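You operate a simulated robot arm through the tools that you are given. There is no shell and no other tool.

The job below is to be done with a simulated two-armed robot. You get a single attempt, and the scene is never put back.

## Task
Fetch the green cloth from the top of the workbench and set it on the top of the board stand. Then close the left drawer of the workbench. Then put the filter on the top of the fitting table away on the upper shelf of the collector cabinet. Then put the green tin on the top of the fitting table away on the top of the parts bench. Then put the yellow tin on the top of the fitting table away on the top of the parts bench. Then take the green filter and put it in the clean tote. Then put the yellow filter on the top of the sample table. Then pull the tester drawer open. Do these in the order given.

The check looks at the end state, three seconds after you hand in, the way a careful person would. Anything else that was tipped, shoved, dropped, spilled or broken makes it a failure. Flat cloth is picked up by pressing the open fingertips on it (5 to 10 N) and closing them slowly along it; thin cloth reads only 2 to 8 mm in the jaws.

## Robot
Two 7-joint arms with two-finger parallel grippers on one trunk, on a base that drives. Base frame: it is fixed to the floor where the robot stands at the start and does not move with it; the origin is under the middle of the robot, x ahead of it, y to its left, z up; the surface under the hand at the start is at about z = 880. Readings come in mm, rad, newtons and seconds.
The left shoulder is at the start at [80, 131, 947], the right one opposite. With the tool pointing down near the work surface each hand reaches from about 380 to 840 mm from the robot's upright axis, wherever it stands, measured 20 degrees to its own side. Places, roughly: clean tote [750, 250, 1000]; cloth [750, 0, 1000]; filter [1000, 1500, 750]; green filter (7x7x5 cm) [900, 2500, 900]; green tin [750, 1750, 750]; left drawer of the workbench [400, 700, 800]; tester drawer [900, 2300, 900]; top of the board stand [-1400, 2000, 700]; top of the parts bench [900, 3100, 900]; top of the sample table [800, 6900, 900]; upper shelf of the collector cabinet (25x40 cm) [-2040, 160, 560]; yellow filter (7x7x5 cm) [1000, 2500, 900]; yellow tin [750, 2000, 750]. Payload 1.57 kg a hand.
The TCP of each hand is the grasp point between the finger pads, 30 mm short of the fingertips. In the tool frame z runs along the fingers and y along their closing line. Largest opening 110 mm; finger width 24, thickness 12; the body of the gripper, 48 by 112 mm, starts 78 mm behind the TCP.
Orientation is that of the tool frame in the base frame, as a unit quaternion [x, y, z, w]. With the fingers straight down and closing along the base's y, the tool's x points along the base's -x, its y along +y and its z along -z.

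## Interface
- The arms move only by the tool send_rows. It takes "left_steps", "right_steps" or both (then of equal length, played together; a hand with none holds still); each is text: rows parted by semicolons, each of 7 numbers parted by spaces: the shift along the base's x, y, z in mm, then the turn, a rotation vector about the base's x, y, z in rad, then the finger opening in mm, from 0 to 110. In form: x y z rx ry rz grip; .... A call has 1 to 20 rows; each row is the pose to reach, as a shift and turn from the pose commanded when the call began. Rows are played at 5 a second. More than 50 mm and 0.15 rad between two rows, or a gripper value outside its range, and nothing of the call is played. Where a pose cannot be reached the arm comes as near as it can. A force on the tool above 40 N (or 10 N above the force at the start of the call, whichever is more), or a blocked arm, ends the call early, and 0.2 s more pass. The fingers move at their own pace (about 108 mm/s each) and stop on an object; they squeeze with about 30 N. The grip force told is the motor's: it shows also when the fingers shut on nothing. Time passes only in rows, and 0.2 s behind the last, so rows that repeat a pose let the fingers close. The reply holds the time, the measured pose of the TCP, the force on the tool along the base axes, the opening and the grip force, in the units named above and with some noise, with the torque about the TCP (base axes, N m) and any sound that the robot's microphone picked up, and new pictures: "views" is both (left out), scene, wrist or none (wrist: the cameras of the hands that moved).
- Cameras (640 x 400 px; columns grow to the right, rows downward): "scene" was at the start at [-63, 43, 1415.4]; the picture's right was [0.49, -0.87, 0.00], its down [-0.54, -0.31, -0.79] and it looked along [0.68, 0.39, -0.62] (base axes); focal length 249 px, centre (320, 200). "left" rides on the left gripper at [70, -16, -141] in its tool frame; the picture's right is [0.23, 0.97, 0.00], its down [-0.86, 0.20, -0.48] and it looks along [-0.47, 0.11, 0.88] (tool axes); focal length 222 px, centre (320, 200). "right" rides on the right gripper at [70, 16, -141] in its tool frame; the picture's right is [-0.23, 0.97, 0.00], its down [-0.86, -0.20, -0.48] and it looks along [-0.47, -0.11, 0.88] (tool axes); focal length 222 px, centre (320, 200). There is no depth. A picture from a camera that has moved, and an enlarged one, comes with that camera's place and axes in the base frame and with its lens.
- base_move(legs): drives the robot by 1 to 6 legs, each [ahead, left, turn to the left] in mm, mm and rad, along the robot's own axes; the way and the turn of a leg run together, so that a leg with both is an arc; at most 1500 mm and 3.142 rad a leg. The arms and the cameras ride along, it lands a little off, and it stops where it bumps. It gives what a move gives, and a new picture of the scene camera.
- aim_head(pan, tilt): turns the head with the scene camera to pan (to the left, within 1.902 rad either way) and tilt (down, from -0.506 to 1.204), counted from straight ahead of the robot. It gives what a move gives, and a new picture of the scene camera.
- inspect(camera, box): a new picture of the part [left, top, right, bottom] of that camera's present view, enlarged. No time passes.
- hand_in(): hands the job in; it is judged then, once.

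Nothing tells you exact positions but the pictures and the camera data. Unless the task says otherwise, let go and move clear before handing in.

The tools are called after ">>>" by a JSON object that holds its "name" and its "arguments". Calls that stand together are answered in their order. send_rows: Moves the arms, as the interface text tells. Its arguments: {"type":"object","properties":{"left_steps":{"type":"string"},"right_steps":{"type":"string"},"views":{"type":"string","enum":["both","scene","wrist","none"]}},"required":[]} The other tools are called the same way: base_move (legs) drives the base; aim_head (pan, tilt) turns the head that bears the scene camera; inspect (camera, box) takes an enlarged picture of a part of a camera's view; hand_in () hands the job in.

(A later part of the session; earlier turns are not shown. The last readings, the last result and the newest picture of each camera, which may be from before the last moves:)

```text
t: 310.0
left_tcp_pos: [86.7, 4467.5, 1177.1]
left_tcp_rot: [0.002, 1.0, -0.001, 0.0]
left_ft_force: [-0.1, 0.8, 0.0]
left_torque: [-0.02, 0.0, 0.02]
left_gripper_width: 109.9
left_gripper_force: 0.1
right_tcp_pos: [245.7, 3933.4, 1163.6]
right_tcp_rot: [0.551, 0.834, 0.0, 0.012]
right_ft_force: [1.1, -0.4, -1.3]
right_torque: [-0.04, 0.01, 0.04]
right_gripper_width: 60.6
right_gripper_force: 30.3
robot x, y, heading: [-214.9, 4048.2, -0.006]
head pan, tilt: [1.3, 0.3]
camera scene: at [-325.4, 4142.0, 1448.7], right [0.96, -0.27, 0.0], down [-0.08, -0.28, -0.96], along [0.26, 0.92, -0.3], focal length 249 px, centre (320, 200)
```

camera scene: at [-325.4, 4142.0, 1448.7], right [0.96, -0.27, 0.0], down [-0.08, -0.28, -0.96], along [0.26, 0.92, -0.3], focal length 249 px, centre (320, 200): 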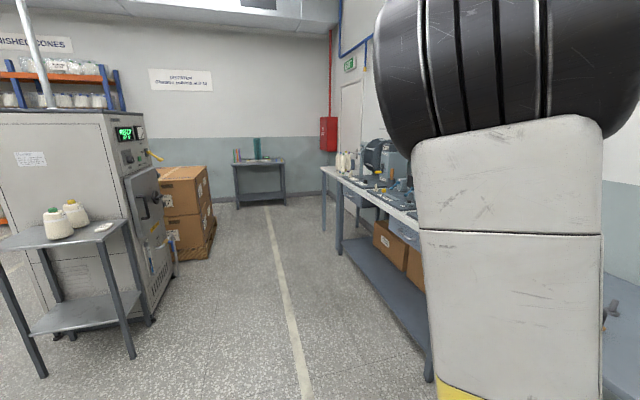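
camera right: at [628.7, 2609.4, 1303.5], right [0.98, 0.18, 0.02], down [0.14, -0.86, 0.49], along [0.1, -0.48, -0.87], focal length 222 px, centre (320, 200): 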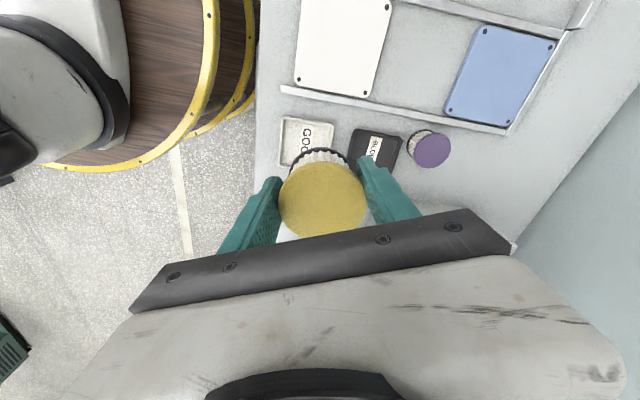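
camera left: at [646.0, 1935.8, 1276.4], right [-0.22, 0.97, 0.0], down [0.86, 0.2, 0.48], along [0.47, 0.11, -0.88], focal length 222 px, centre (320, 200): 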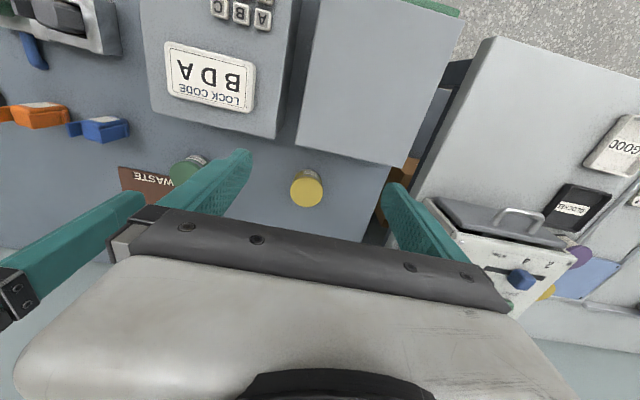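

The aisle ahead is clear; a long bench continues on the right toward the far wall. I'll drive on and look again.

>>> {"name": "base_move", "arguments": {"legs": [[0, 1400, 0], [0, 500, 0]]}}

>>> {"name": "aim_head", "arguments": {"pan": 0.6, "tilt": 0.45}}

>>> {"name": "aim_head", "arguments": {"pan": 0.1, "tilt": 0.6}}

```text
t: 319.5
left_tcp_pos: [99.8, 6372.0, 1176.5]
left_tcp_rot: [0.004, 1.0, 0.0, 0.0]
left_ft_force: [0.6, 0.1, -0.3]
left_torque: [0.0, -0.04, -0.01]
left_gripper_width: 110.1
left_gripper_force: 0.0
right_tcp_pos: [254.2, 5836.9, 1163.4]
right_tcp_rot: [0.554, 0.832, 0.0, 0.013]
right_ft_force: [0.0, -0.3, -1.7]
right_torque: [-0.01, -0.02, 0.02]
right_gripper_width: 61.0
right_gripper_force: 30.0
robot x, y, heading: [-202.3, 5957.7, -0.011]
head pan, tilt: [1.3, 0.3]
camera scene: at [-314.0, 6049.7, 1448.7], right [0.96, -0.28, 0.0], down [-0.08, -0.28, -0.96], along [0.26, 0.92, -0.3], focal length 249 px, centre (320, 200)
```

scene: 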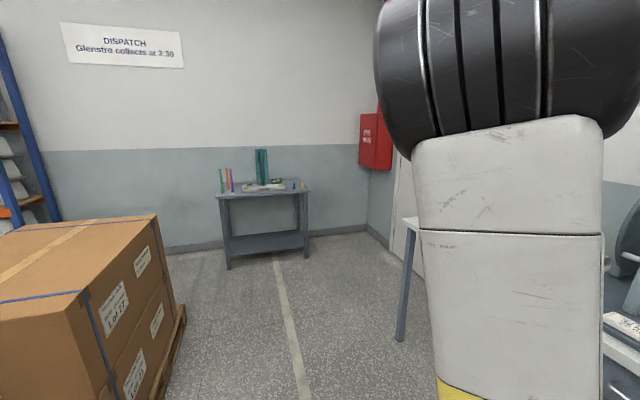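

```text
t: 320.6
left_tcp_pos: [100.6, 6371.1, 1176.4]
left_tcp_rot: [0.004, 1.0, 0.0, -0.001]
left_ft_force: [0.8, 1.1, 0.2]
left_torque: [-0.01, -0.02, 0.04]
left_gripper_width: 110.0
left_gripper_force: 0.1
right_tcp_pos: [255.6, 5837.7, 1163.2]
right_tcp_rot: [0.554, 0.832, 0.0, 0.013]
right_ft_force: [0.3, 0.1, -1.6]
right_torque: [-0.02, -0.02, 0.01]
right_gripper_width: 61.0
right_gripper_force: 30.1
robot x, y, heading: [-203.0, 5961.8, -0.009]
head pan, tilt: [0.6, 0.45]
camera scene: at [-263.5, 6011.3, 1434.8], right [0.56, -0.83, 0.0], down [-0.36, -0.24, -0.9], along [0.75, 0.5, -0.44], focal length 249 px, centre (320, 200)
```

scene: 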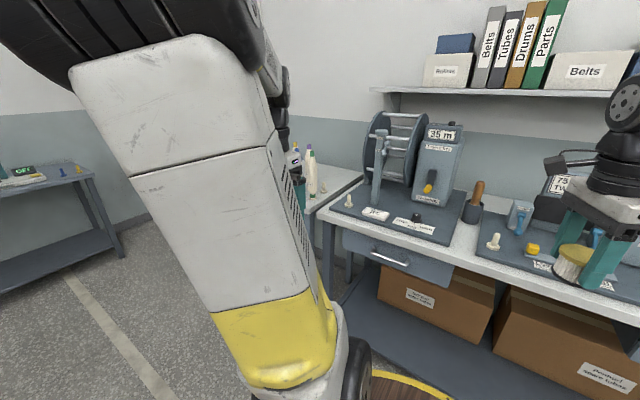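

```text
t: 321.5
left_tcp_pos: [99.1, 6371.5, 1176.8]
left_tcp_rot: [0.005, 1.0, 0.0, 0.0]
left_ft_force: [0.3, -0.1, 0.9]
left_torque: [-0.01, 0.01, -0.03]
left_gripper_width: 110.1
left_gripper_force: 0.1
right_tcp_pos: [254.0, 5837.9, 1163.4]
right_tcp_rot: [0.555, 0.832, -0.001, 0.013]
right_ft_force: [0.9, 0.2, -0.2]
right_torque: [-0.01, -0.02, -0.01]
right_gripper_width: 60.9
right_gripper_force: 29.9
robot x, y, heading: [-204.4, 5953.3, -0.008]
head pan, tilt: [0.099, 0.6]
camera scene: at [-251.8, 5968.0, 1421.3], right [0.09, -1.0, 0.0], down [-0.56, -0.05, -0.83], along [0.82, 0.07, -0.56], focal length 249 px, centre (320, 200)
```

scene: 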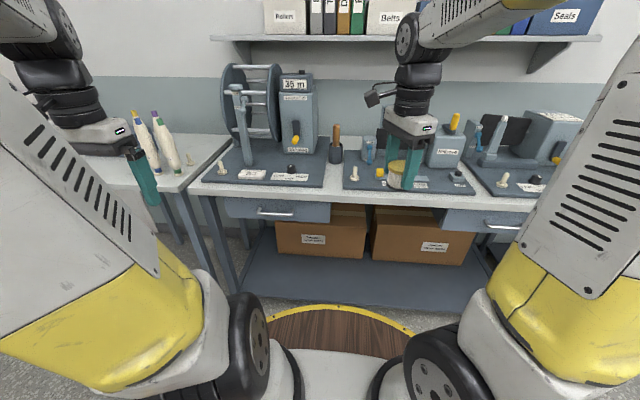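

A white-topped table with tall bottles follows at the left (y > 6550), likely the sample table. I'll drive in front of it.

>>> {"name": "base_move", "arguments": {"legs": [[0, 900, 0.008]]}}

>>> {"name": "aim_head", "arguments": {"pan": 0.0, "tilt": 0.6}}

>>> {"name": "inspect", "arguments": {"camera": "scene", "box": [120, 60, 520, 300]}}

```text
t: 326.3
left_tcp_pos: [99.2, 7285.1, 1176.3]
left_tcp_rot: [-0.001, 1.0, -0.001, -0.001]
left_ft_force: [0.4, 0.2, 0.1]
left_torque: [-0.02, -0.02, 0.0]
left_gripper_width: 110.1
left_gripper_force: 0.0
right_tcp_pos: [260.3, 6752.5, 1164.7]
right_tcp_rot: [0.55, 0.835, 0.0, 0.013]
right_ft_force: [0.4, 0.1, -0.6]
right_torque: [0.03, -0.01, 0.01]
right_gripper_width: 61.0
right_gripper_force: 29.9
robot x, y, heading: [-199.0, 6869.1, 0.006]
head pan, tilt: [0.099, 0.6]
camera scene: at [-248.3, 6878.2, 1421.2], right [0.1, -0.99, 0.0], down [-0.56, -0.06, -0.82], along [0.82, 0.08, -0.57], focal length 249 px, centre (320, 200)
```

scene: 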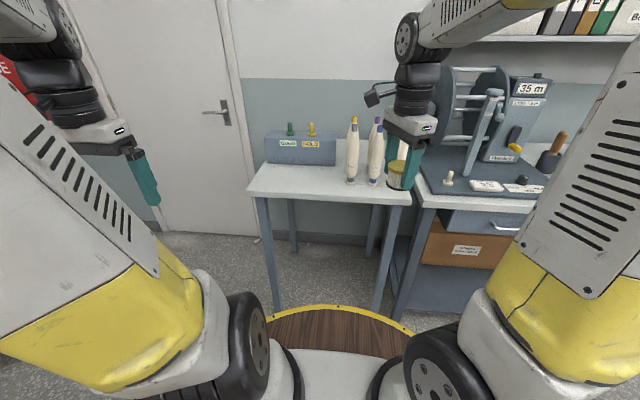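

```text
t: 327.0
left_tcp_pos: [98.4, 7283.9, 1176.6]
left_tcp_rot: [0.0, 1.0, 0.0, -0.001]
left_ft_force: [0.7, -0.2, -0.8]
left_torque: [0.0, 0.04, 0.02]
left_gripper_width: 110.1
left_gripper_force: 0.2
right_tcp_pos: [259.1, 6753.0, 1163.2]
right_tcp_rot: [0.55, 0.835, 0.0, 0.012]
right_ft_force: [-0.2, -0.1, -1.1]
right_torque: [0.01, 0.0, -0.01]
right_gripper_width: 61.0
right_gripper_force: 30.0
robot x, y, heading: [-198.8, 6868.5, 0.001]
head pan, tilt: [0.0, 0.6]
camera scene: at [-247.8, 6869.5, 1421.2], right [0.0, -1.0, 0.0], down [-0.57, 0.0, -0.82], along [0.82, 0.0, -0.57], focal length 249 px, centre (320, 200)
```

scene: 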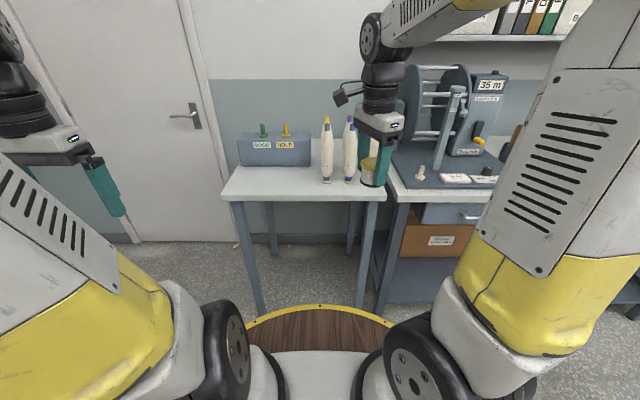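

```text
1.60 times, centred on (320, 180) of scene
camera zoom: at [-247.8, 6869.5, 1421.2], right [0.0, -1.0, 0.0], down [-0.57, 0.0, -0.82], along [0.82, 0.0, -0.57], focal length 398 px, centre (320, 232)
```

zoom: 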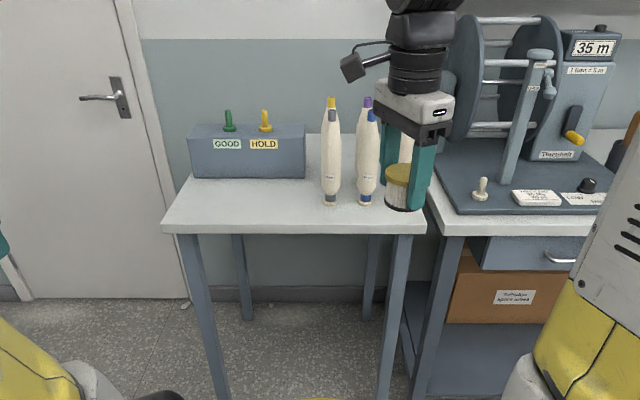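

This is the sample table (y ≈ 6615–7250, front x≈548) with a GOOD/HOLD box at the back left and tall bobbins at right. The front-left area near (670, 7060) is free. I'll position for it.

>>> {"name": "base_move", "arguments": {"legs": [[0, 270, 0], [260, 0, 0]]}}

>>> {"name": "inspect", "arguments": {"camera": "scene", "box": [200, 80, 480, 280]}}

>>> {"name": "inspect", "arguments": {"camera": "right", "box": [0, 0, 640, 400]}}

```text
t: 330.4
left_tcp_pos: [359.0, 7557.9, 1177.2]
left_tcp_rot: [-0.001, 1.0, 0.0, -0.001]
left_ft_force: [0.4, -0.3, -0.5]
left_torque: [-0.03, -0.02, 0.02]
left_gripper_width: 109.9
left_gripper_force: 0.0
right_tcp_pos: [519.0, 7025.5, 1163.7]
right_tcp_rot: [0.549, 0.835, 0.0, 0.013]
right_ft_force: [0.1, -0.3, -1.7]
right_torque: [0.02, 0.04, 0.01]
right_gripper_width: 61.3
right_gripper_force: 30.2
robot x, y, heading: [63.2, 7140.0, 0.002]
head pan, tilt: [0.0, 0.6]
camera scene: at [11.7, 7141.4, 1421.2], right [0.0, -1.0, 0.0], down [-0.56, 0.0, -0.83], along [0.83, 0.0, -0.56], focal length 249 px, centre (320, 200)
```

scene: 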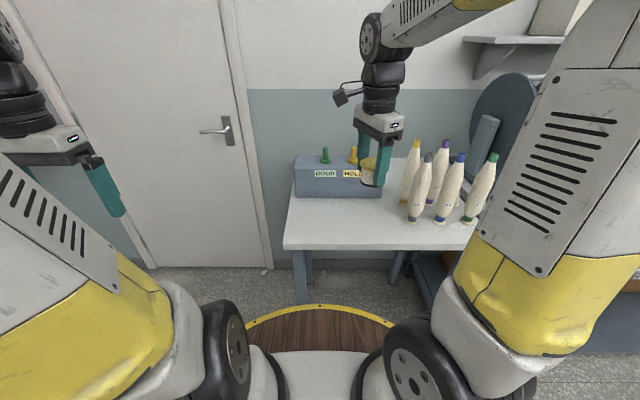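

```text
2.00 times, centred on (340, 180) of scene
camera zoom: at [11.7, 7141.4, 1421.2], right [0.0, -1.0, 0.0], down [-0.56, 0.0, -0.83], along [0.83, 0.0, -0.56], focal length 498 px, centre (280, 240)
```

zoom: 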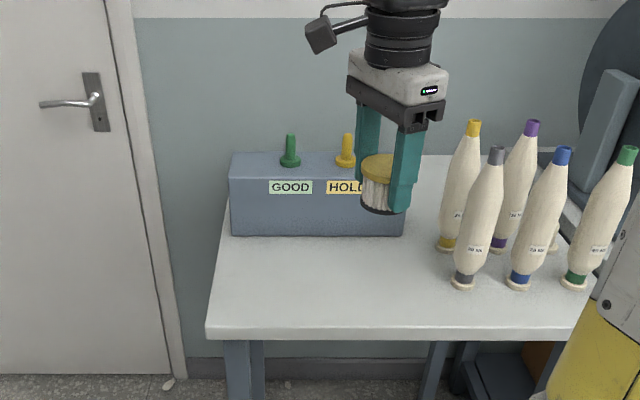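

```text
1.00 times, centred on (320, 200) of right (not enlarged: the box is as wide or as high as the picture)
camera zoom: at [504.5, 7097.6, 1303.7], right [0.98, 0.18, 0.02], down [0.15, -0.86, 0.49], along [0.1, -0.48, -0.87], focal length 222 px, centre (320, 200)
```

zoom: 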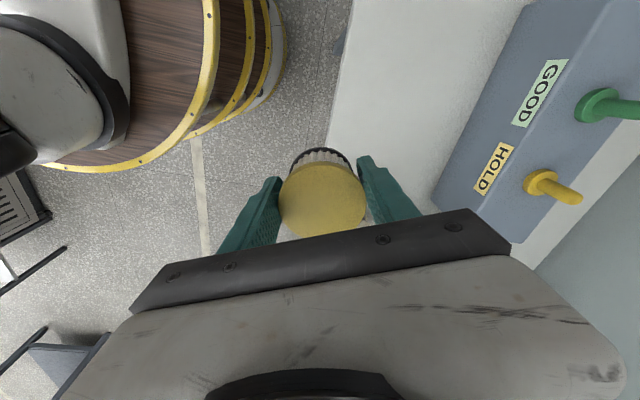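

Free spot confirmed; box front x≈828, bobbins y≤6845. I'll bring the filter over (680,7060) and lower.

>>> {"name": "send_rows", "arguments": {"right_steps": "40 9 -20 0 0 0 0; 80 18 -45 0 0 0 0; 120 27 -70 0 0 0 0; 155 34 -100 0 0 0 0; 161 35 -140 0 0 0 0; 161 35 -175 0 0 0 0; 161 35 -200 0 0 0 0; 161 35 -200 0 0 0 0", "views": "both"}}

```text
t: 332.2
left_tcp_pos: [358.9, 7556.9, 1176.0]
left_tcp_rot: [-0.001, 1.0, 0.0, -0.001]
left_ft_force: [0.1, -0.2, 0.6]
left_torque: [-0.03, -0.01, 0.01]
left_gripper_width: 110.0
left_gripper_force: 0.1
right_tcp_pos: [679.9, 7059.3, 963.9]
right_tcp_rot: [0.55, 0.835, 0.0, 0.013]
right_ft_force: [0.4, 0.5, -0.6]
right_torque: [0.06, 0.0, 0.01]
right_gripper_width: 61.0
right_gripper_force: 30.1
robot x, y, heading: [59.3, 7143.1, 0.003]
head pan, tilt: [0.0, 0.6]
camera scene: at [11.9, 7141.5, 1421.2], right [0.0, -1.0, 0.0], down [-0.57, 0.0, -0.82], along [0.82, 0.0, -0.57], focal length 249 px, centre (320, 200)
camera right: at [665.4, 7132.5, 1103.7], right [0.98, 0.18, 0.02], down [0.15, -0.86, 0.49], along [0.1, -0.48, -0.87], focal length 222 px, centre (320, 200)
```

scene: 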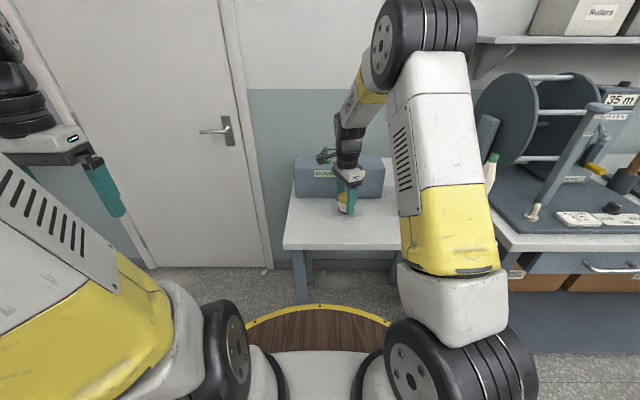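
right: 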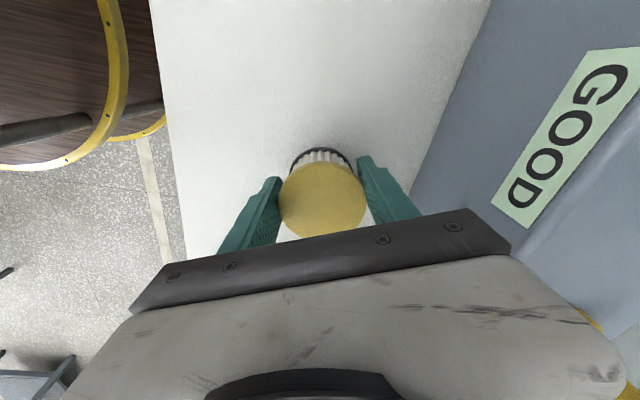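

>>> {"name": "send_rows", "arguments": {"right_steps": "0 0 -12 0 0 0 0; 0 0 -22 0 0 0 0; 0 0 -30 0 0 0 0; 0 0 -35 0 0 0 0; 0 0 -35 0 0 0 0", "views": "none"}}

```text
t: 333.4
left_tcp_pos: [357.5, 7557.5, 1177.3]
left_tcp_rot: [-0.001, 1.0, 0.0, 0.0]
left_ft_force: [0.0, -0.9, 0.3]
left_torque: [-0.02, -0.01, 0.01]
left_gripper_width: 109.7
left_gripper_force: 0.0
right_tcp_pos: [681.2, 7061.3, 930.2]
right_tcp_rot: [0.55, 0.835, 0.001, 0.014]
right_ft_force: [1.1, -2.5, 38.2]
right_torque: [-0.31, 0.97, 0.2]
right_gripper_width: 60.6
right_gripper_force: 30.6
robot x, y, heading: [64.0, 7142.7, 0.001]
head pan, tilt: [0.0, 0.6]
```

Contact at 38 N. I'll ease up slightly, open, and rise.

>>> {"name": "send_rows", "arguments": {"right_steps": "0 0 3 0 0 0 0; 0 0 3 0 0 0 64; 0 0 3 0 0 0 70; 0 0 3 0 0 0 80; 0 0 3 0 0 0 84; 0 0 25 0 0 0 84; 0 0 65 0 0 0 84; 0 0 110 0 0 0 84; 0 0 155 0 0 0 84; 0 0 200 0 0 0 100; -30 0 225 0 0 0 110; -75 0 230 0 0 0 110", "views": "both"}}

>>> {"name": "inspect", "arguments": {"camera": "scene", "box": [200, 80, 480, 280]}}

```text
t: 336.0
left_tcp_pos: [360.2, 7558.0, 1177.0]
left_tcp_rot: [-0.001, 1.0, 0.0, -0.001]
left_ft_force: [0.5, 0.2, -0.4]
left_torque: [-0.03, 0.03, 0.0]
left_gripper_width: 109.9
left_gripper_force: 0.1
right_tcp_pos: [604.7, 7059.1, 1159.1]
right_tcp_rot: [0.55, 0.835, 0.0, 0.012]
right_ft_force: [0.6, 0.3, -0.3]
right_torque: [0.01, 0.06, -0.01]
right_gripper_width: 109.9
right_gripper_force: 0.1
robot x, y, heading: [62.9, 7142.3, 0.001]
head pan, tilt: [0.0, 0.6]
camera scene: at [12.5, 7141.6, 1421.3], right [0.0, -1.0, 0.0], down [-0.57, 0.0, -0.82], along [0.82, 0.0, -0.57], focal length 249 px, centre (320, 200)
camera right: at [591.1, 7132.1, 1299.1], right [0.98, 0.18, 0.02], down [0.15, -0.86, 0.49], along [0.1, -0.48, -0.87], focal length 222 px, centre (320, 200)
```

scene: 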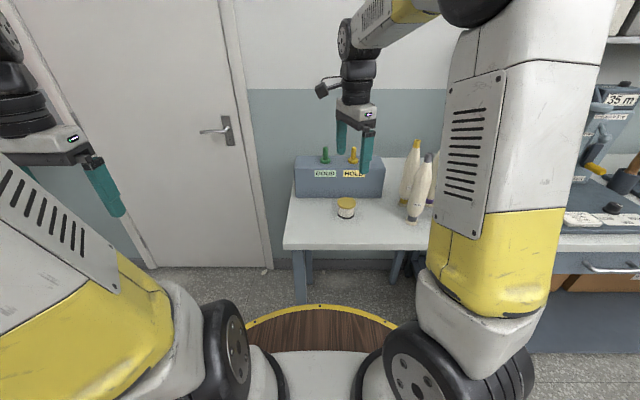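
right: 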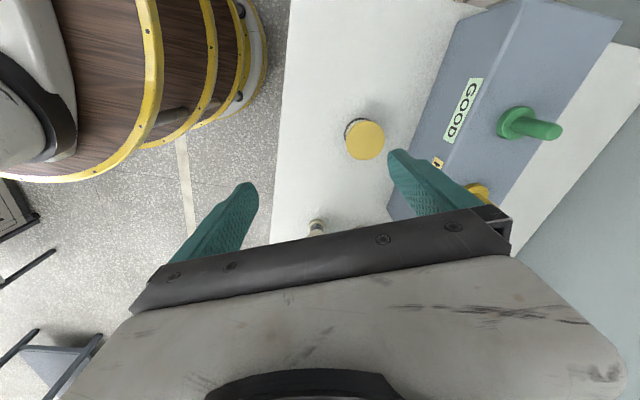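

```text
2.00 times, centred on (340, 180) of scene
camera zoom: at [12.5, 7141.6, 1421.3], right [0.0, -1.0, 0.0], down [-0.57, 0.0, -0.82], along [0.82, 0.0, -0.57], focal length 498 px, centre (280, 240)
```

zoom: 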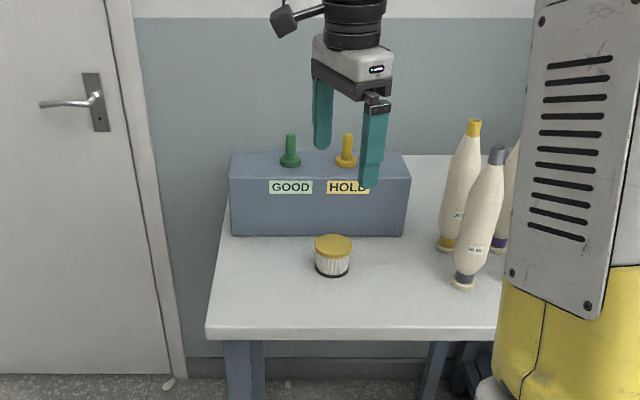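

The yellow filter stands on the sample table. Last task: the tester drawer (handle near (787,2292,z≈967)). I'll square the hand and drive back there.

>>> {"name": "send_rows", "arguments": {"right_steps": "-20 0 0 0 0 -0.13 110; -40 0 0 0 0 -0.26 110; -60 0 0 0 0 -0.40 110; -80 0 0 0 0 -0.40 110", "views": "none"}}

>>> {"name": "base_move", "arguments": {"legs": [[-260, 0, 0], [0, -1500, 0], [0, -1500, 0], [0, -1500, 0], [0, -240, 0], [180, 0, 0]]}}

>>> {"name": "aim_head", "arguments": {"pan": -0.1, "tilt": 0.7}}

>>> {"name": "inspect", "arguments": {"camera": "scene", "box": [240, 80, 460, 240]}}

>>> {"name": "inspect", "arguments": {"camera": "right", "box": [0, 0, 640, 400]}}

```text
t: 337.0
left_tcp_pos: [358.1, 7557.7, 1176.1]
left_tcp_rot: [-0.001, 1.0, 0.0, -0.001]
left_ft_force: [-0.3, 1.0, -0.7]
left_torque: [0.0, 0.01, 0.0]
left_gripper_width: 110.0
left_gripper_force: 0.1
right_tcp_pos: [524.7, 7060.7, 1158.4]
right_tcp_rot: [0.705, 0.709, -0.002, 0.012]
right_ft_force: [-0.4, 0.2, 1.0]
right_torque: [0.0, 0.01, 0.02]
right_gripper_width: 109.8
right_gripper_force: 0.1
robot x, y, heading: [63.5, 7140.1, 0.005]
head pan, tilt: [0.0, 0.6]
```

```text
t: 362.4
left_tcp_pos: [243.2, 2806.6, 1177.0]
left_tcp_rot: [0.005, 1.0, 0.001, -0.001]
left_ft_force: [0.8, -0.2, 0.4]
left_torque: [0.01, 0.01, -0.03]
left_gripper_width: 109.9
left_gripper_force: 0.0
right_tcp_pos: [403.9, 2307.9, 1158.8]
right_tcp_rot: [0.709, 0.705, -0.003, 0.012]
right_ft_force: [0.5, -0.5, 0.2]
right_torque: [0.02, -0.01, 0.03]
right_gripper_width: 110.1
right_gripper_force: 0.0
robot x, y, heading: [-58.4, 2392.6, -0.007]
head pan, tilt: [0.0, 0.6]
camera scene: at [-109.4, 2395.2, 1421.2], right [-0.01, -1.0, 0.0], down [-0.56, 0.01, -0.83], along [0.83, -0.01, -0.56], focal length 249 px, centre (320, 200)
```

scene: 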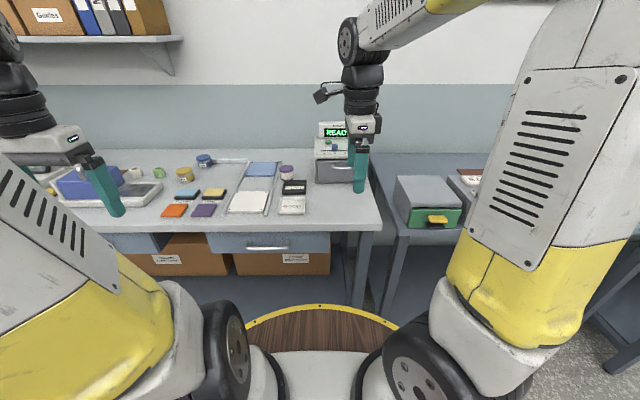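

```text
t: 363.1
left_tcp_pos: [243.3, 2807.1, 1177.5]
left_tcp_rot: [0.005, 1.0, 0.0, -0.001]
left_ft_force: [-0.6, -0.4, 1.3]
left_torque: [-0.02, -0.04, -0.04]
left_gripper_width: 110.0
left_gripper_force: 0.1
right_tcp_pos: [403.1, 2306.9, 1159.7]
right_tcp_rot: [0.708, 0.706, -0.002, 0.013]
right_ft_force: [0.5, -0.1, -0.4]
right_torque: [-0.02, -0.01, 0.01]
right_gripper_width: 109.9
right_gripper_force: 0.1
robot x, y, heading: [-59.8, 2393.2, -0.01]
head pan, tilt: [-0.099, 0.7]
camera scene: at [-113.1, 2386.8, 1412.6], right [-0.11, -0.99, 0.0], down [-0.64, 0.07, -0.77], along [0.76, -0.08, -0.64], focal length 249 px, centre (320, 200)
```

scene: 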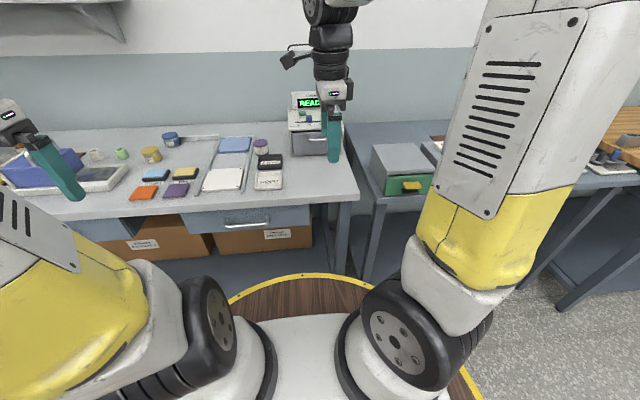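

```text
2.50 times, centred on (350, 160) of scene
camera zoom: at [-113.1, 2386.8, 1412.6], right [-0.11, -0.99, 0.0], down [-0.64, 0.07, -0.77], along [0.76, -0.08, -0.64], focal length 622 px, centre (245, 300)
```

zoom: 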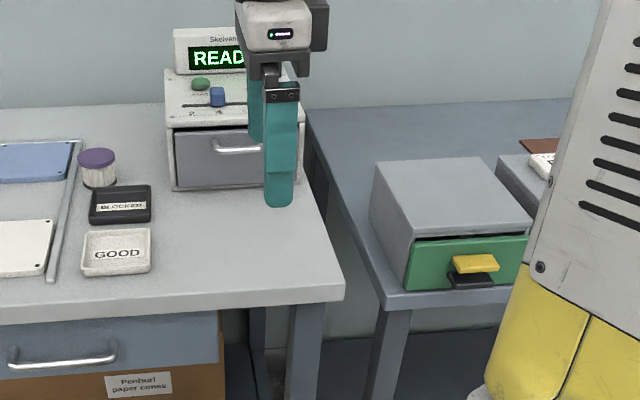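

```text
1.00 times, centred on (320, 200) of right (not enlarged: the box is as wide or as high as the picture)
camera zoom: at [418.7, 2380.0, 1298.6], right [0.97, -0.23, 0.02], down [-0.21, -0.84, 0.49], along [-0.1, -0.48, -0.87], focal length 222 px, centre (320, 200)
```

zoom: 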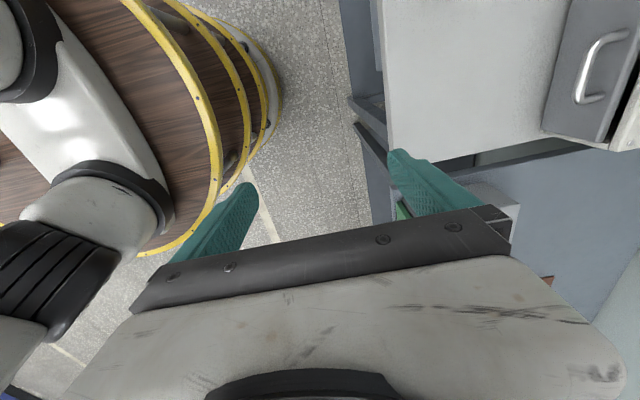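

>>> {"name": "inspect", "arguments": {"camera": "right", "box": [480, 0, 640, 180]}}

```text
2.22 times, centred on (560, 90) of right
camera zoom: at [418.7, 2380.0, 1298.6], right [0.97, -0.23, 0.02], down [-0.21, -0.84, 0.49], along [-0.1, -0.48, -0.87], focal length 494 px, centre (-213, 444)
```

zoom: 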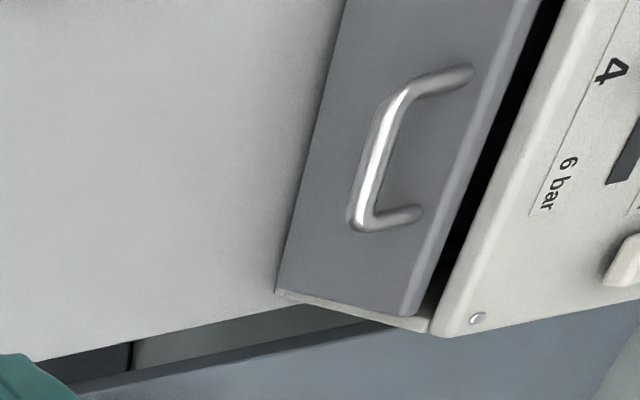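

The handle is a bow bar at about x 765, y 2267–2335, z≈968, standing ~35 mm off the drawer face (x≈797). I'll drive up and bring the hand above it, fingers closing along x.

>>> {"name": "base_move", "arguments": {"legs": [[160, 0, 0.01]]}}

>>> {"name": "send_rows", "arguments": {"right_steps": "40 -1 -10 0 0 0 100; 80 -2 -20 0 0 0 80; 120 -4 -35 0 0 0 60; 155 -5 -50 0 0 0 40; 185 -6 -65 0 0 0 30; 197 -6 -80 0 0 0 28; 197 -6 -80 0 0 0 28", "views": "both"}}

>>> {"name": "inspect", "arguments": {"camera": "right", "box": [220, 60, 460, 240]}}

```text
t: 364.5
left_tcp_pos: [400.0, 2808.6, 1176.4]
left_tcp_rot: [0.0, 1.0, 0.0, -0.001]
left_ft_force: [0.5, -0.8, -0.8]
left_torque: [-0.05, -0.02, -0.01]
left_gripper_width: 109.6
left_gripper_force: 0.1
right_tcp_pos: [564.7, 2311.8, 1157.6]
right_tcp_rot: [0.705, 0.709, -0.003, 0.012]
right_ft_force: [0.1, 0.0, 0.1]
right_torque: [0.04, -0.01, 0.01]
right_gripper_width: 110.1
right_gripper_force: 0.1
robot x, y, heading: [103.7, 2392.5, -0.003]
head pan, tilt: [-0.099, 0.7]
camera scene: at [47.5, 2385.2, 1412.6], right [-0.1, -0.99, 0.0], down [-0.64, 0.06, -0.76], along [0.76, -0.08, -0.64], focal length 249 px, centre (320, 200)
```

scene: 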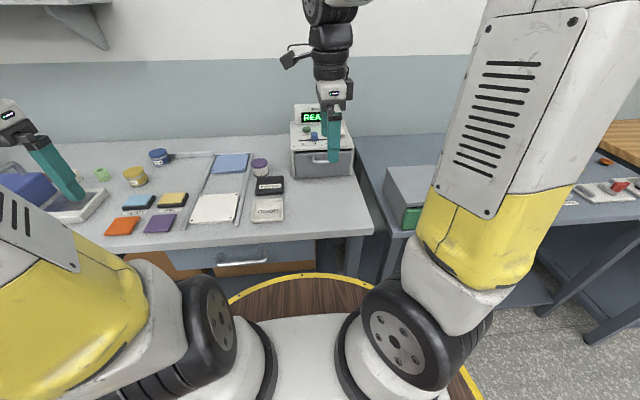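

```text
t: 366.1
left_tcp_pos: [399.7, 2809.4, 1176.1]
left_tcp_rot: [0.0, 1.0, 0.001, -0.001]
left_ft_force: [-0.5, 0.2, -0.4]
left_torque: [-0.01, -0.03, -0.01]
left_gripper_width: 109.7
left_gripper_force: 0.1
right_tcp_pos: [761.8, 2305.3, 1078.7]
right_tcp_rot: [0.705, 0.709, -0.003, 0.013]
right_ft_force: [0.9, -0.8, -0.3]
right_torque: [0.03, 0.0, -0.02]
right_gripper_width: 27.9
right_gripper_force: 0.1
robot x, y, heading: [98.4, 2392.6, -0.004]
head pan, tilt: [-0.099, 0.7]
camera scene: at [47.8, 2385.3, 1412.6], right [-0.1, -0.99, 0.0], down [-0.64, 0.06, -0.76], along [0.76, -0.08, -0.64], focal length 249 px, centre (320, 200)
camera right: at [776.8, 2378.1, 1218.2], right [0.97, -0.22, 0.02], down [-0.2, -0.85, 0.49], along [-0.09, -0.49, -0.87], focal length 222 px, centre (320, 200)
```

scene: 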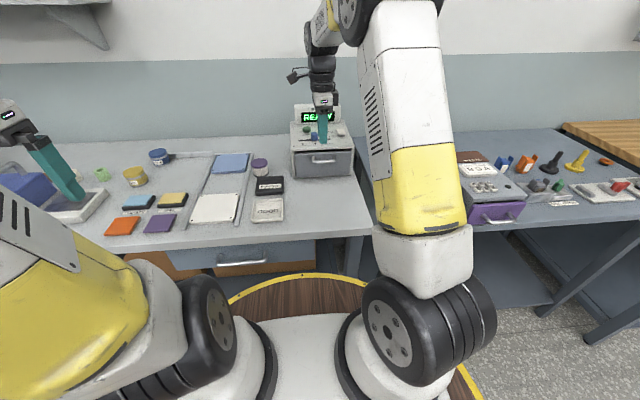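
right: 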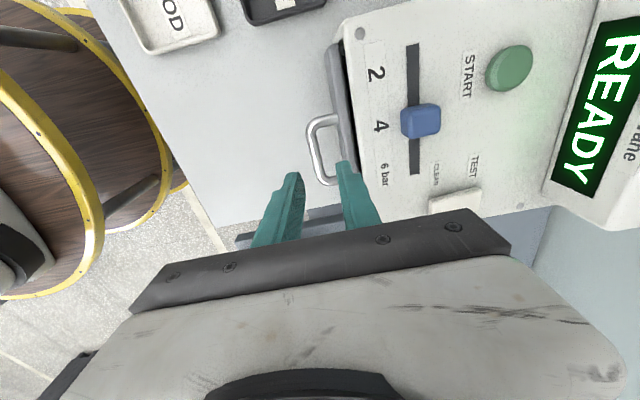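

```text
2.22 times, centred on (340, 150) of right
camera zoom: at [776.8, 2378.1, 1218.2], right [0.97, -0.22, 0.02], down [-0.2, -0.85, 0.49], along [-0.09, -0.49, -0.87], focal length 494 px, centre (276, 311)
```

zoom: 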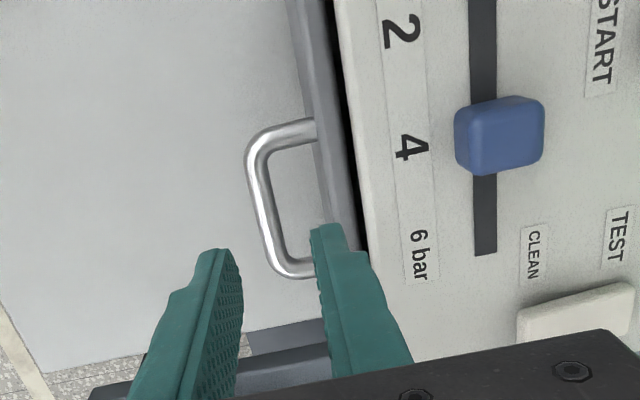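

Handle bar at x≈759–761, drawer face x≈787, so the rear finger must fit a ~21 mm gap. I'll lower partway with a 25 mm opening and recheck alignment.

>>> {"name": "send_rows", "arguments": {"right_steps": "-2 -2 -20 0 0 0 25; -5 -3 -40 0 0 0 25; -5 -3 -56 0 0 0 25; -5 -3 -56 0 0 0 25", "views": "wrist"}}

>>> {"name": "inspect", "arguments": {"camera": "right", "box": [240, 100, 440, 240]}}

```text
t: 367.1
left_tcp_pos: [399.6, 2808.2, 1177.4]
left_tcp_rot: [0.001, 1.0, 0.0, 0.0]
left_ft_force: [0.8, 0.5, -0.3]
left_torque: [0.02, 0.03, 0.0]
left_gripper_width: 109.9
left_gripper_force: 0.1
right_tcp_pos: [756.7, 2301.3, 1020.8]
right_tcp_rot: [0.706, 0.708, -0.002, 0.012]
right_ft_force: [-0.1, 0.3, -0.5]
right_torque: [0.0, -0.03, -0.01]
right_gripper_width: 25.2
right_gripper_force: 0.0
robot x, y, heading: [101.2, 2394.8, -0.001]
head pan, tilt: [-0.099, 0.7]
camera right: at [771.6, 2375.0, 1161.8], right [0.97, -0.22, 0.02], down [-0.2, -0.85, 0.49], along [-0.09, -0.49, -0.87], focal length 222 px, centre (320, 200)
```

right: 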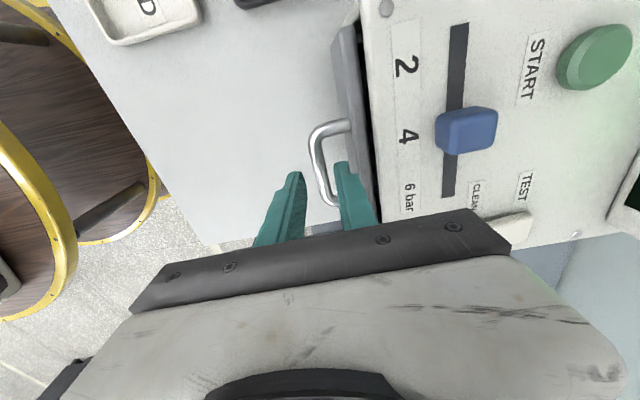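

```text
2.86 times, centred on (340, 170) of right
camera zoom: at [771.6, 2375.0, 1161.8], right [0.97, -0.22, 0.02], down [-0.2, -0.85, 0.49], along [-0.09, -0.49, -0.87], focal length 635 px, centre (263, 286)
```

zoom: 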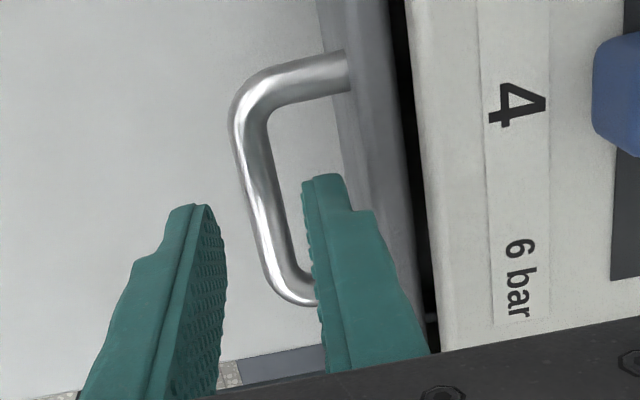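

The rear finger is nicely placed between bar and face with ~6 mm margin each side. Lowering straight down ~40 mm.

>>> {"name": "send_rows", "arguments": {"right_steps": "0 0 -10 0 0 0 25; 0 0 -20 0 0 0 25; 0 0 -30 0 0 0 25; 0 0 -40 0 0 0 25; 0 0 -40 0 0 0 25", "views": "wrist"}}

>>> {"name": "inspect", "arguments": {"camera": "right", "box": [240, 100, 440, 240]}}

```text
t: 368.3
left_tcp_pos: [399.5, 2809.4, 1177.9]
left_tcp_rot: [0.0, 1.0, 0.0, 0.0]
left_ft_force: [0.4, -0.4, 0.5]
left_torque: [0.04, 0.0, 0.0]
left_gripper_width: 110.0
left_gripper_force: 0.1
right_tcp_pos: [757.2, 2301.4, 982.0]
right_tcp_rot: [0.705, 0.709, -0.002, 0.011]
right_ft_force: [0.3, 0.4, -0.1]
right_torque: [0.0, -0.01, 0.0]
right_gripper_width: 25.2
right_gripper_force: 0.0
robot x, y, heading: [104.0, 2393.4, -0.001]
head pan, tilt: [-0.099, 0.7]
camera right: at [771.7, 2375.1, 1122.6], right [0.97, -0.22, 0.02], down [-0.2, -0.85, 0.49], along [-0.09, -0.49, -0.87], focal length 222 px, centre (320, 200)
```

right: 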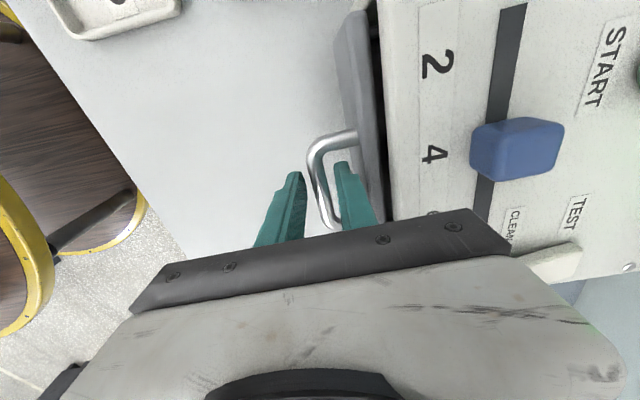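

```text
2.86 times, centred on (340, 170) of right
camera zoom: at [771.7, 2375.1, 1122.6], right [0.97, -0.22, 0.02], down [-0.2, -0.85, 0.49], along [-0.09, -0.49, -0.87], focal length 635 px, centre (263, 286)
```

zoom: 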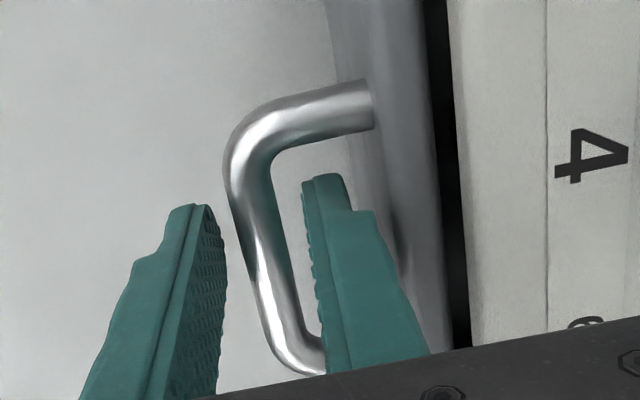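

The bar is between the fingers. I'll lower 8 mm more and close on it.

>>> {"name": "send_rows", "arguments": {"right_steps": "0 0 -5 0 0 0 25; 0 0 -8 0 0 0 25; 0 0 -8 0 0 0 18; 0 0 -8 0 0 0 10; 0 0 -8 0 0 0 0; 0 0 -8 0 0 0 0", "views": "wrist"}}

```text
t: 369.7
left_tcp_pos: [400.5, 2808.9, 1177.4]
left_tcp_rot: [0.0, 1.0, -0.001, -0.001]
left_ft_force: [-0.4, 0.7, -0.8]
left_torque: [0.02, 0.02, 0.0]
left_gripper_width: 110.1
left_gripper_force: 0.0
right_tcp_pos: [757.3, 2301.8, 974.9]
right_tcp_rot: [0.705, 0.709, -0.001, 0.012]
right_ft_force: [2.6, -1.1, 0.0]
right_torque: [-0.17, -0.01, 0.73]
right_gripper_width: 11.9
right_gripper_force: 29.0
robot x, y, heading: [100.8, 2394.9, -0.002]
head pan, tilt: [-0.099, 0.7]
camera right: at [772.0, 2375.0, 1114.9], right [0.97, -0.22, 0.02], down [-0.2, -0.85, 0.49], along [-0.09, -0.49, -0.87], focal length 222 px, centre (320, 200)
```

right: 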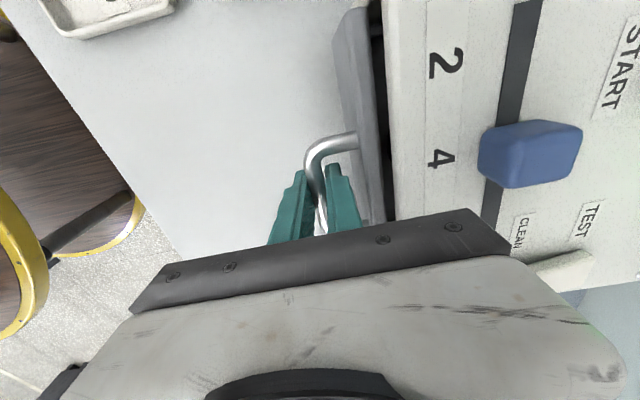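

The bar is gripped (12 mm). Pulling straight back along −x.

>>> {"name": "send_rows", "arguments": {"right_steps": "-6 0 0 0 0 0 0; -14 0 0 0 0 0 0; -22 0 0 0 0 0 0; -30 0 0 0 0 0 0; -38 0 0 0 0 0 0; -46 0 0 0 0 0 0; -54 0 0 0 0 0 0; -62 0 0 0 0 0 0", "views": "both"}}

```text
t: 371.5
left_tcp_pos: [399.9, 2809.1, 1177.8]
left_tcp_rot: [-0.001, 1.0, 0.0, -0.001]
left_ft_force: [-0.1, 0.6, 0.6]
left_torque: [0.02, 0.01, 0.0]
left_gripper_width: 110.1
left_gripper_force: 0.0
right_tcp_pos: [695.7, 2301.6, 974.0]
right_tcp_rot: [0.705, 0.709, -0.003, 0.013]
right_ft_force: [0.7, 1.5, 6.8]
right_torque: [0.45, 0.02, 0.73]
right_gripper_width: 11.9
right_gripper_force: 28.9
robot x, y, heading: [100.6, 2397.9, 0.003]
head pan, tilt: [-0.099, 0.7]
camera scene: at [47.5, 2385.3, 1412.6], right [-0.1, -0.99, 0.0], down [-0.64, 0.06, -0.76], along [0.76, -0.08, -0.64], focal length 249 px, centre (320, 200)
camera right: at [709.4, 2375.0, 1114.9], right [0.97, -0.22, 0.02], down [-0.2, -0.85, 0.49], along [-0.09, -0.48, -0.87], focal length 222 px, centre (320, 200)
```

scene: 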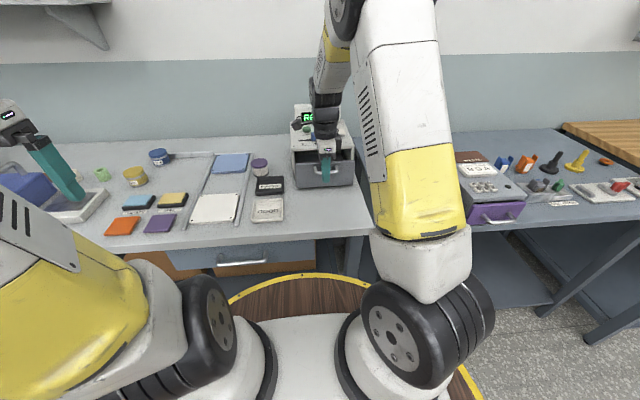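
right: 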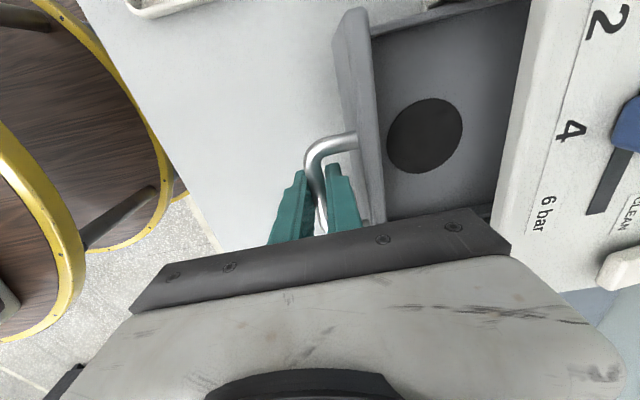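

The drawer slides out easily (62 mm so far). I'll keep pulling until it stops.

>>> {"name": "send_rows", "arguments": {"right_steps": "-8 0 0 0 0 0 0; -16 0 0 0 0 0 0; -24 0 0 0 0 0 0; -32 0 0 0 0 0 0; -40 0 0 0 0 0 0; -48 0 0 0 0 0 0; -56 0 0 0 0 0 0; -64 0 0 0 0 0 0", "views": "both"}}

```text
t: 373.3
left_tcp_pos: [400.1, 2809.5, 1176.7]
left_tcp_rot: [0.001, 1.0, 0.001, -0.001]
left_ft_force: [0.5, -0.6, 0.3]
left_torque: [-0.02, 0.0, 0.03]
left_gripper_width: 110.1
left_gripper_force: 0.0
right_tcp_pos: [631.7, 2300.9, 974.4]
right_tcp_rot: [0.705, 0.709, -0.002, 0.013]
right_ft_force: [-0.9, 2.5, 2.2]
right_torque: [0.0, 0.0, 0.68]
right_gripper_width: 11.8
right_gripper_force: 28.5
robot x, y, heading: [102.1, 2395.3, 0.003]
head pan, tilt: [-0.099, 0.7]
camera scene: at [47.6, 2385.4, 1412.6], right [-0.1, -0.99, 0.0], down [-0.64, 0.06, -0.76], along [0.76, -0.08, -0.64], focal length 249 px, centre (320, 200)
camera right: at [645.4, 2375.1, 1114.9], right [0.97, -0.22, 0.02], down [-0.2, -0.85, 0.49], along [-0.1, -0.48, -0.87], focal length 222 px, centre (320, 200)
```

scene: 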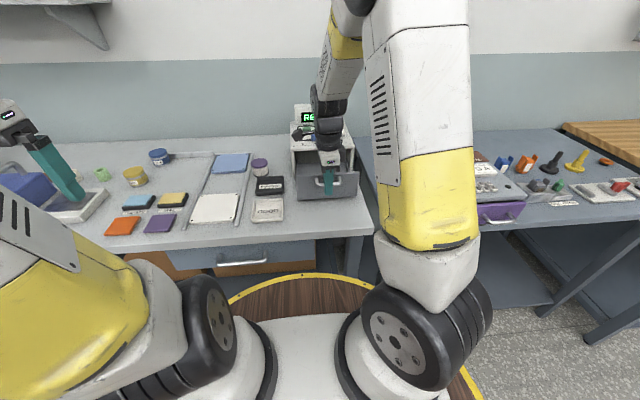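
right: 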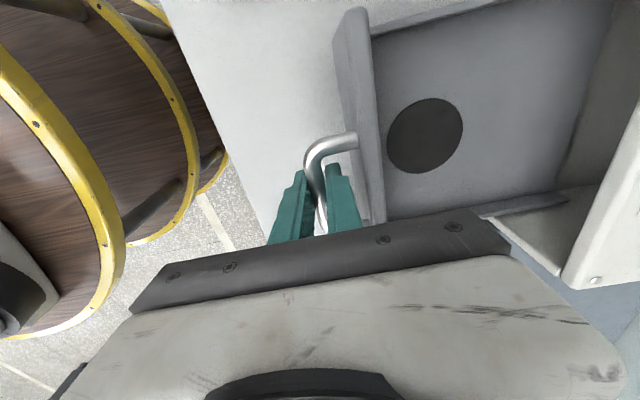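

It's 126 mm open with no stop felt yet. I'll pull gently on in small steps, watching the force.

>>> {"name": "send_rows", "arguments": {"right_steps": "-5 0 0 0 0 0 0; -10 0 0 0 0 0 0; -15 0 0 0 0 0 0; -20 0 0 0 0 0 0; -25 0 0 0 0 0 0; -30 0 0 0 0 0 0", "views": "both"}}

```text
t: 374.7
left_tcp_pos: [399.8, 2808.9, 1176.4]
left_tcp_rot: [0.001, 1.0, 0.0, -0.001]
left_ft_force: [-0.1, 0.2, -0.1]
left_torque: [-0.01, -0.04, 0.01]
left_gripper_width: 109.8
left_gripper_force: 0.1
right_tcp_pos: [600.3, 2302.3, 975.0]
right_tcp_rot: [0.705, 0.709, -0.003, 0.012]
right_ft_force: [0.3, 3.8, 2.6]
right_torque: [0.04, 0.06, 0.72]
right_gripper_width: 11.6
right_gripper_force: 28.9
robot x, y, heading: [98.6, 2392.2, 0.003]
head pan, tilt: [-0.099, 0.7]
camera scene: at [47.6, 2385.5, 1412.6], right [-0.1, -0.99, 0.0], down [-0.64, 0.06, -0.76], along [0.76, -0.08, -0.64], focal length 249 px, centre (320, 200)
camera right: at [615.5, 2375.2, 1114.8], right [0.97, -0.22, 0.02], down [-0.2, -0.85, 0.49], along [-0.09, -0.49, -0.87], focal length 222 px, centre (320, 200)
```

scene: 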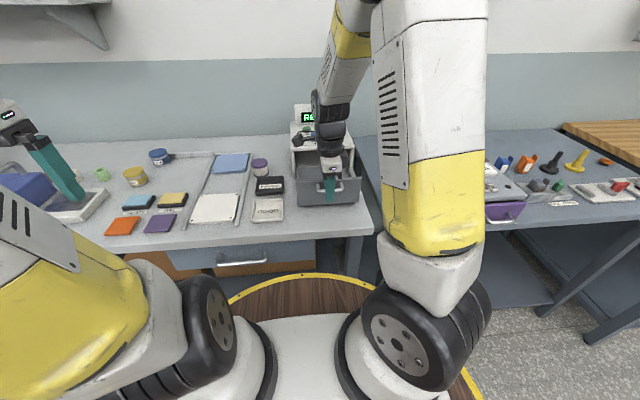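
right: 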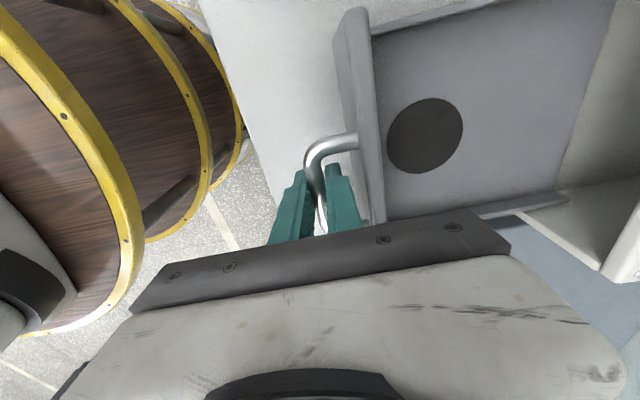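

157 mm open; the drawer's rear still sits ~55 mm inside the tester. I'll take up to 25 mm more, stopping if it resists.

>>> {"name": "send_rows", "arguments": {"right_steps": "-4 0 0 0 0 0 0; -8 0 0 0 0 0 0; -12 0 0 0 0 0 0; -16 0 0 0 0 0 0; -20 0 0 0 0 0 0; -24 0 0 0 0 0 0; -24 0 0 0 0 0 0", "views": "both"}}

>>> {"name": "inspect", "arguments": {"camera": "scene", "box": [250, 90, 410, 220]}}

```text
t: 375.9
left_tcp_pos: [400.4, 2809.1, 1176.9]
left_tcp_rot: [-0.001, 1.0, 0.001, -0.001]
left_ft_force: [-0.5, 0.4, 0.2]
left_torque: [-0.03, 0.0, -0.04]
left_gripper_width: 110.1
left_gripper_force: 0.1
right_tcp_pos: [588.1, 2302.6, 975.3]
right_tcp_rot: [0.704, 0.71, 0.003, 0.017]
right_ft_force: [12.1, 0.2, -18.9]
right_torque: [0.04, 0.02, 0.7]
right_gripper_width: 11.6
right_gripper_force: 29.0
robot x, y, heading: [102.0, 2393.3, 0.002]
head pan, tilt: [-0.099, 0.7]
stopped in row 5 (right hand): the force on the tool passed its limit at 44 N (the readings are from after the stop); the commanded pose is now the measured one
camera scene: at [49.3, 2385.2, 1412.6], right [-0.1, -0.99, 0.0], down [-0.64, 0.06, -0.76], along [0.76, -0.08, -0.64], focal length 249 px, centre (320, 200)
camera right: at [600.9, 2375.1, 1115.2], right [0.97, -0.22, 0.03], down [-0.21, -0.85, 0.49], along [-0.08, -0.48, -0.87], focal length 222 px, centre (320, 200)
```

scene: 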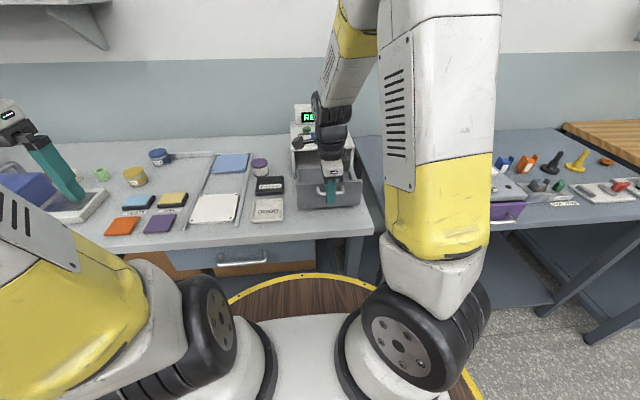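
right: 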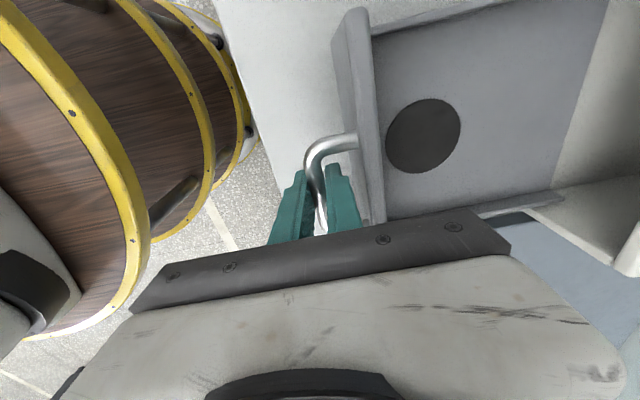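

```text
3.08 times, centred on (330, 155) of scene
camera zoom: at [49.3, 2385.2, 1412.6], right [-0.1, -0.99, 0.0], down [-0.64, 0.06, -0.76], along [0.76, -0.08, -0.64], focal length 766 px, centre (289, 338)
```

zoom: 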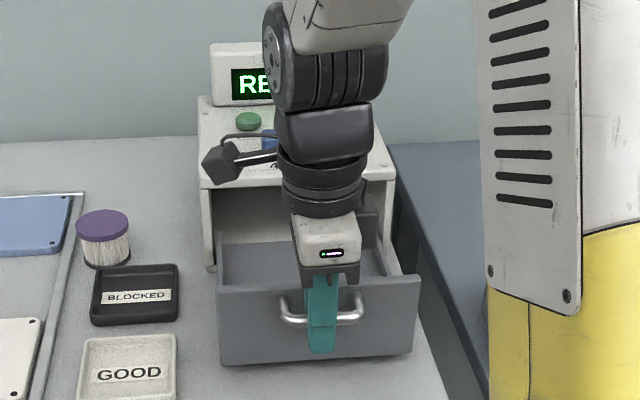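

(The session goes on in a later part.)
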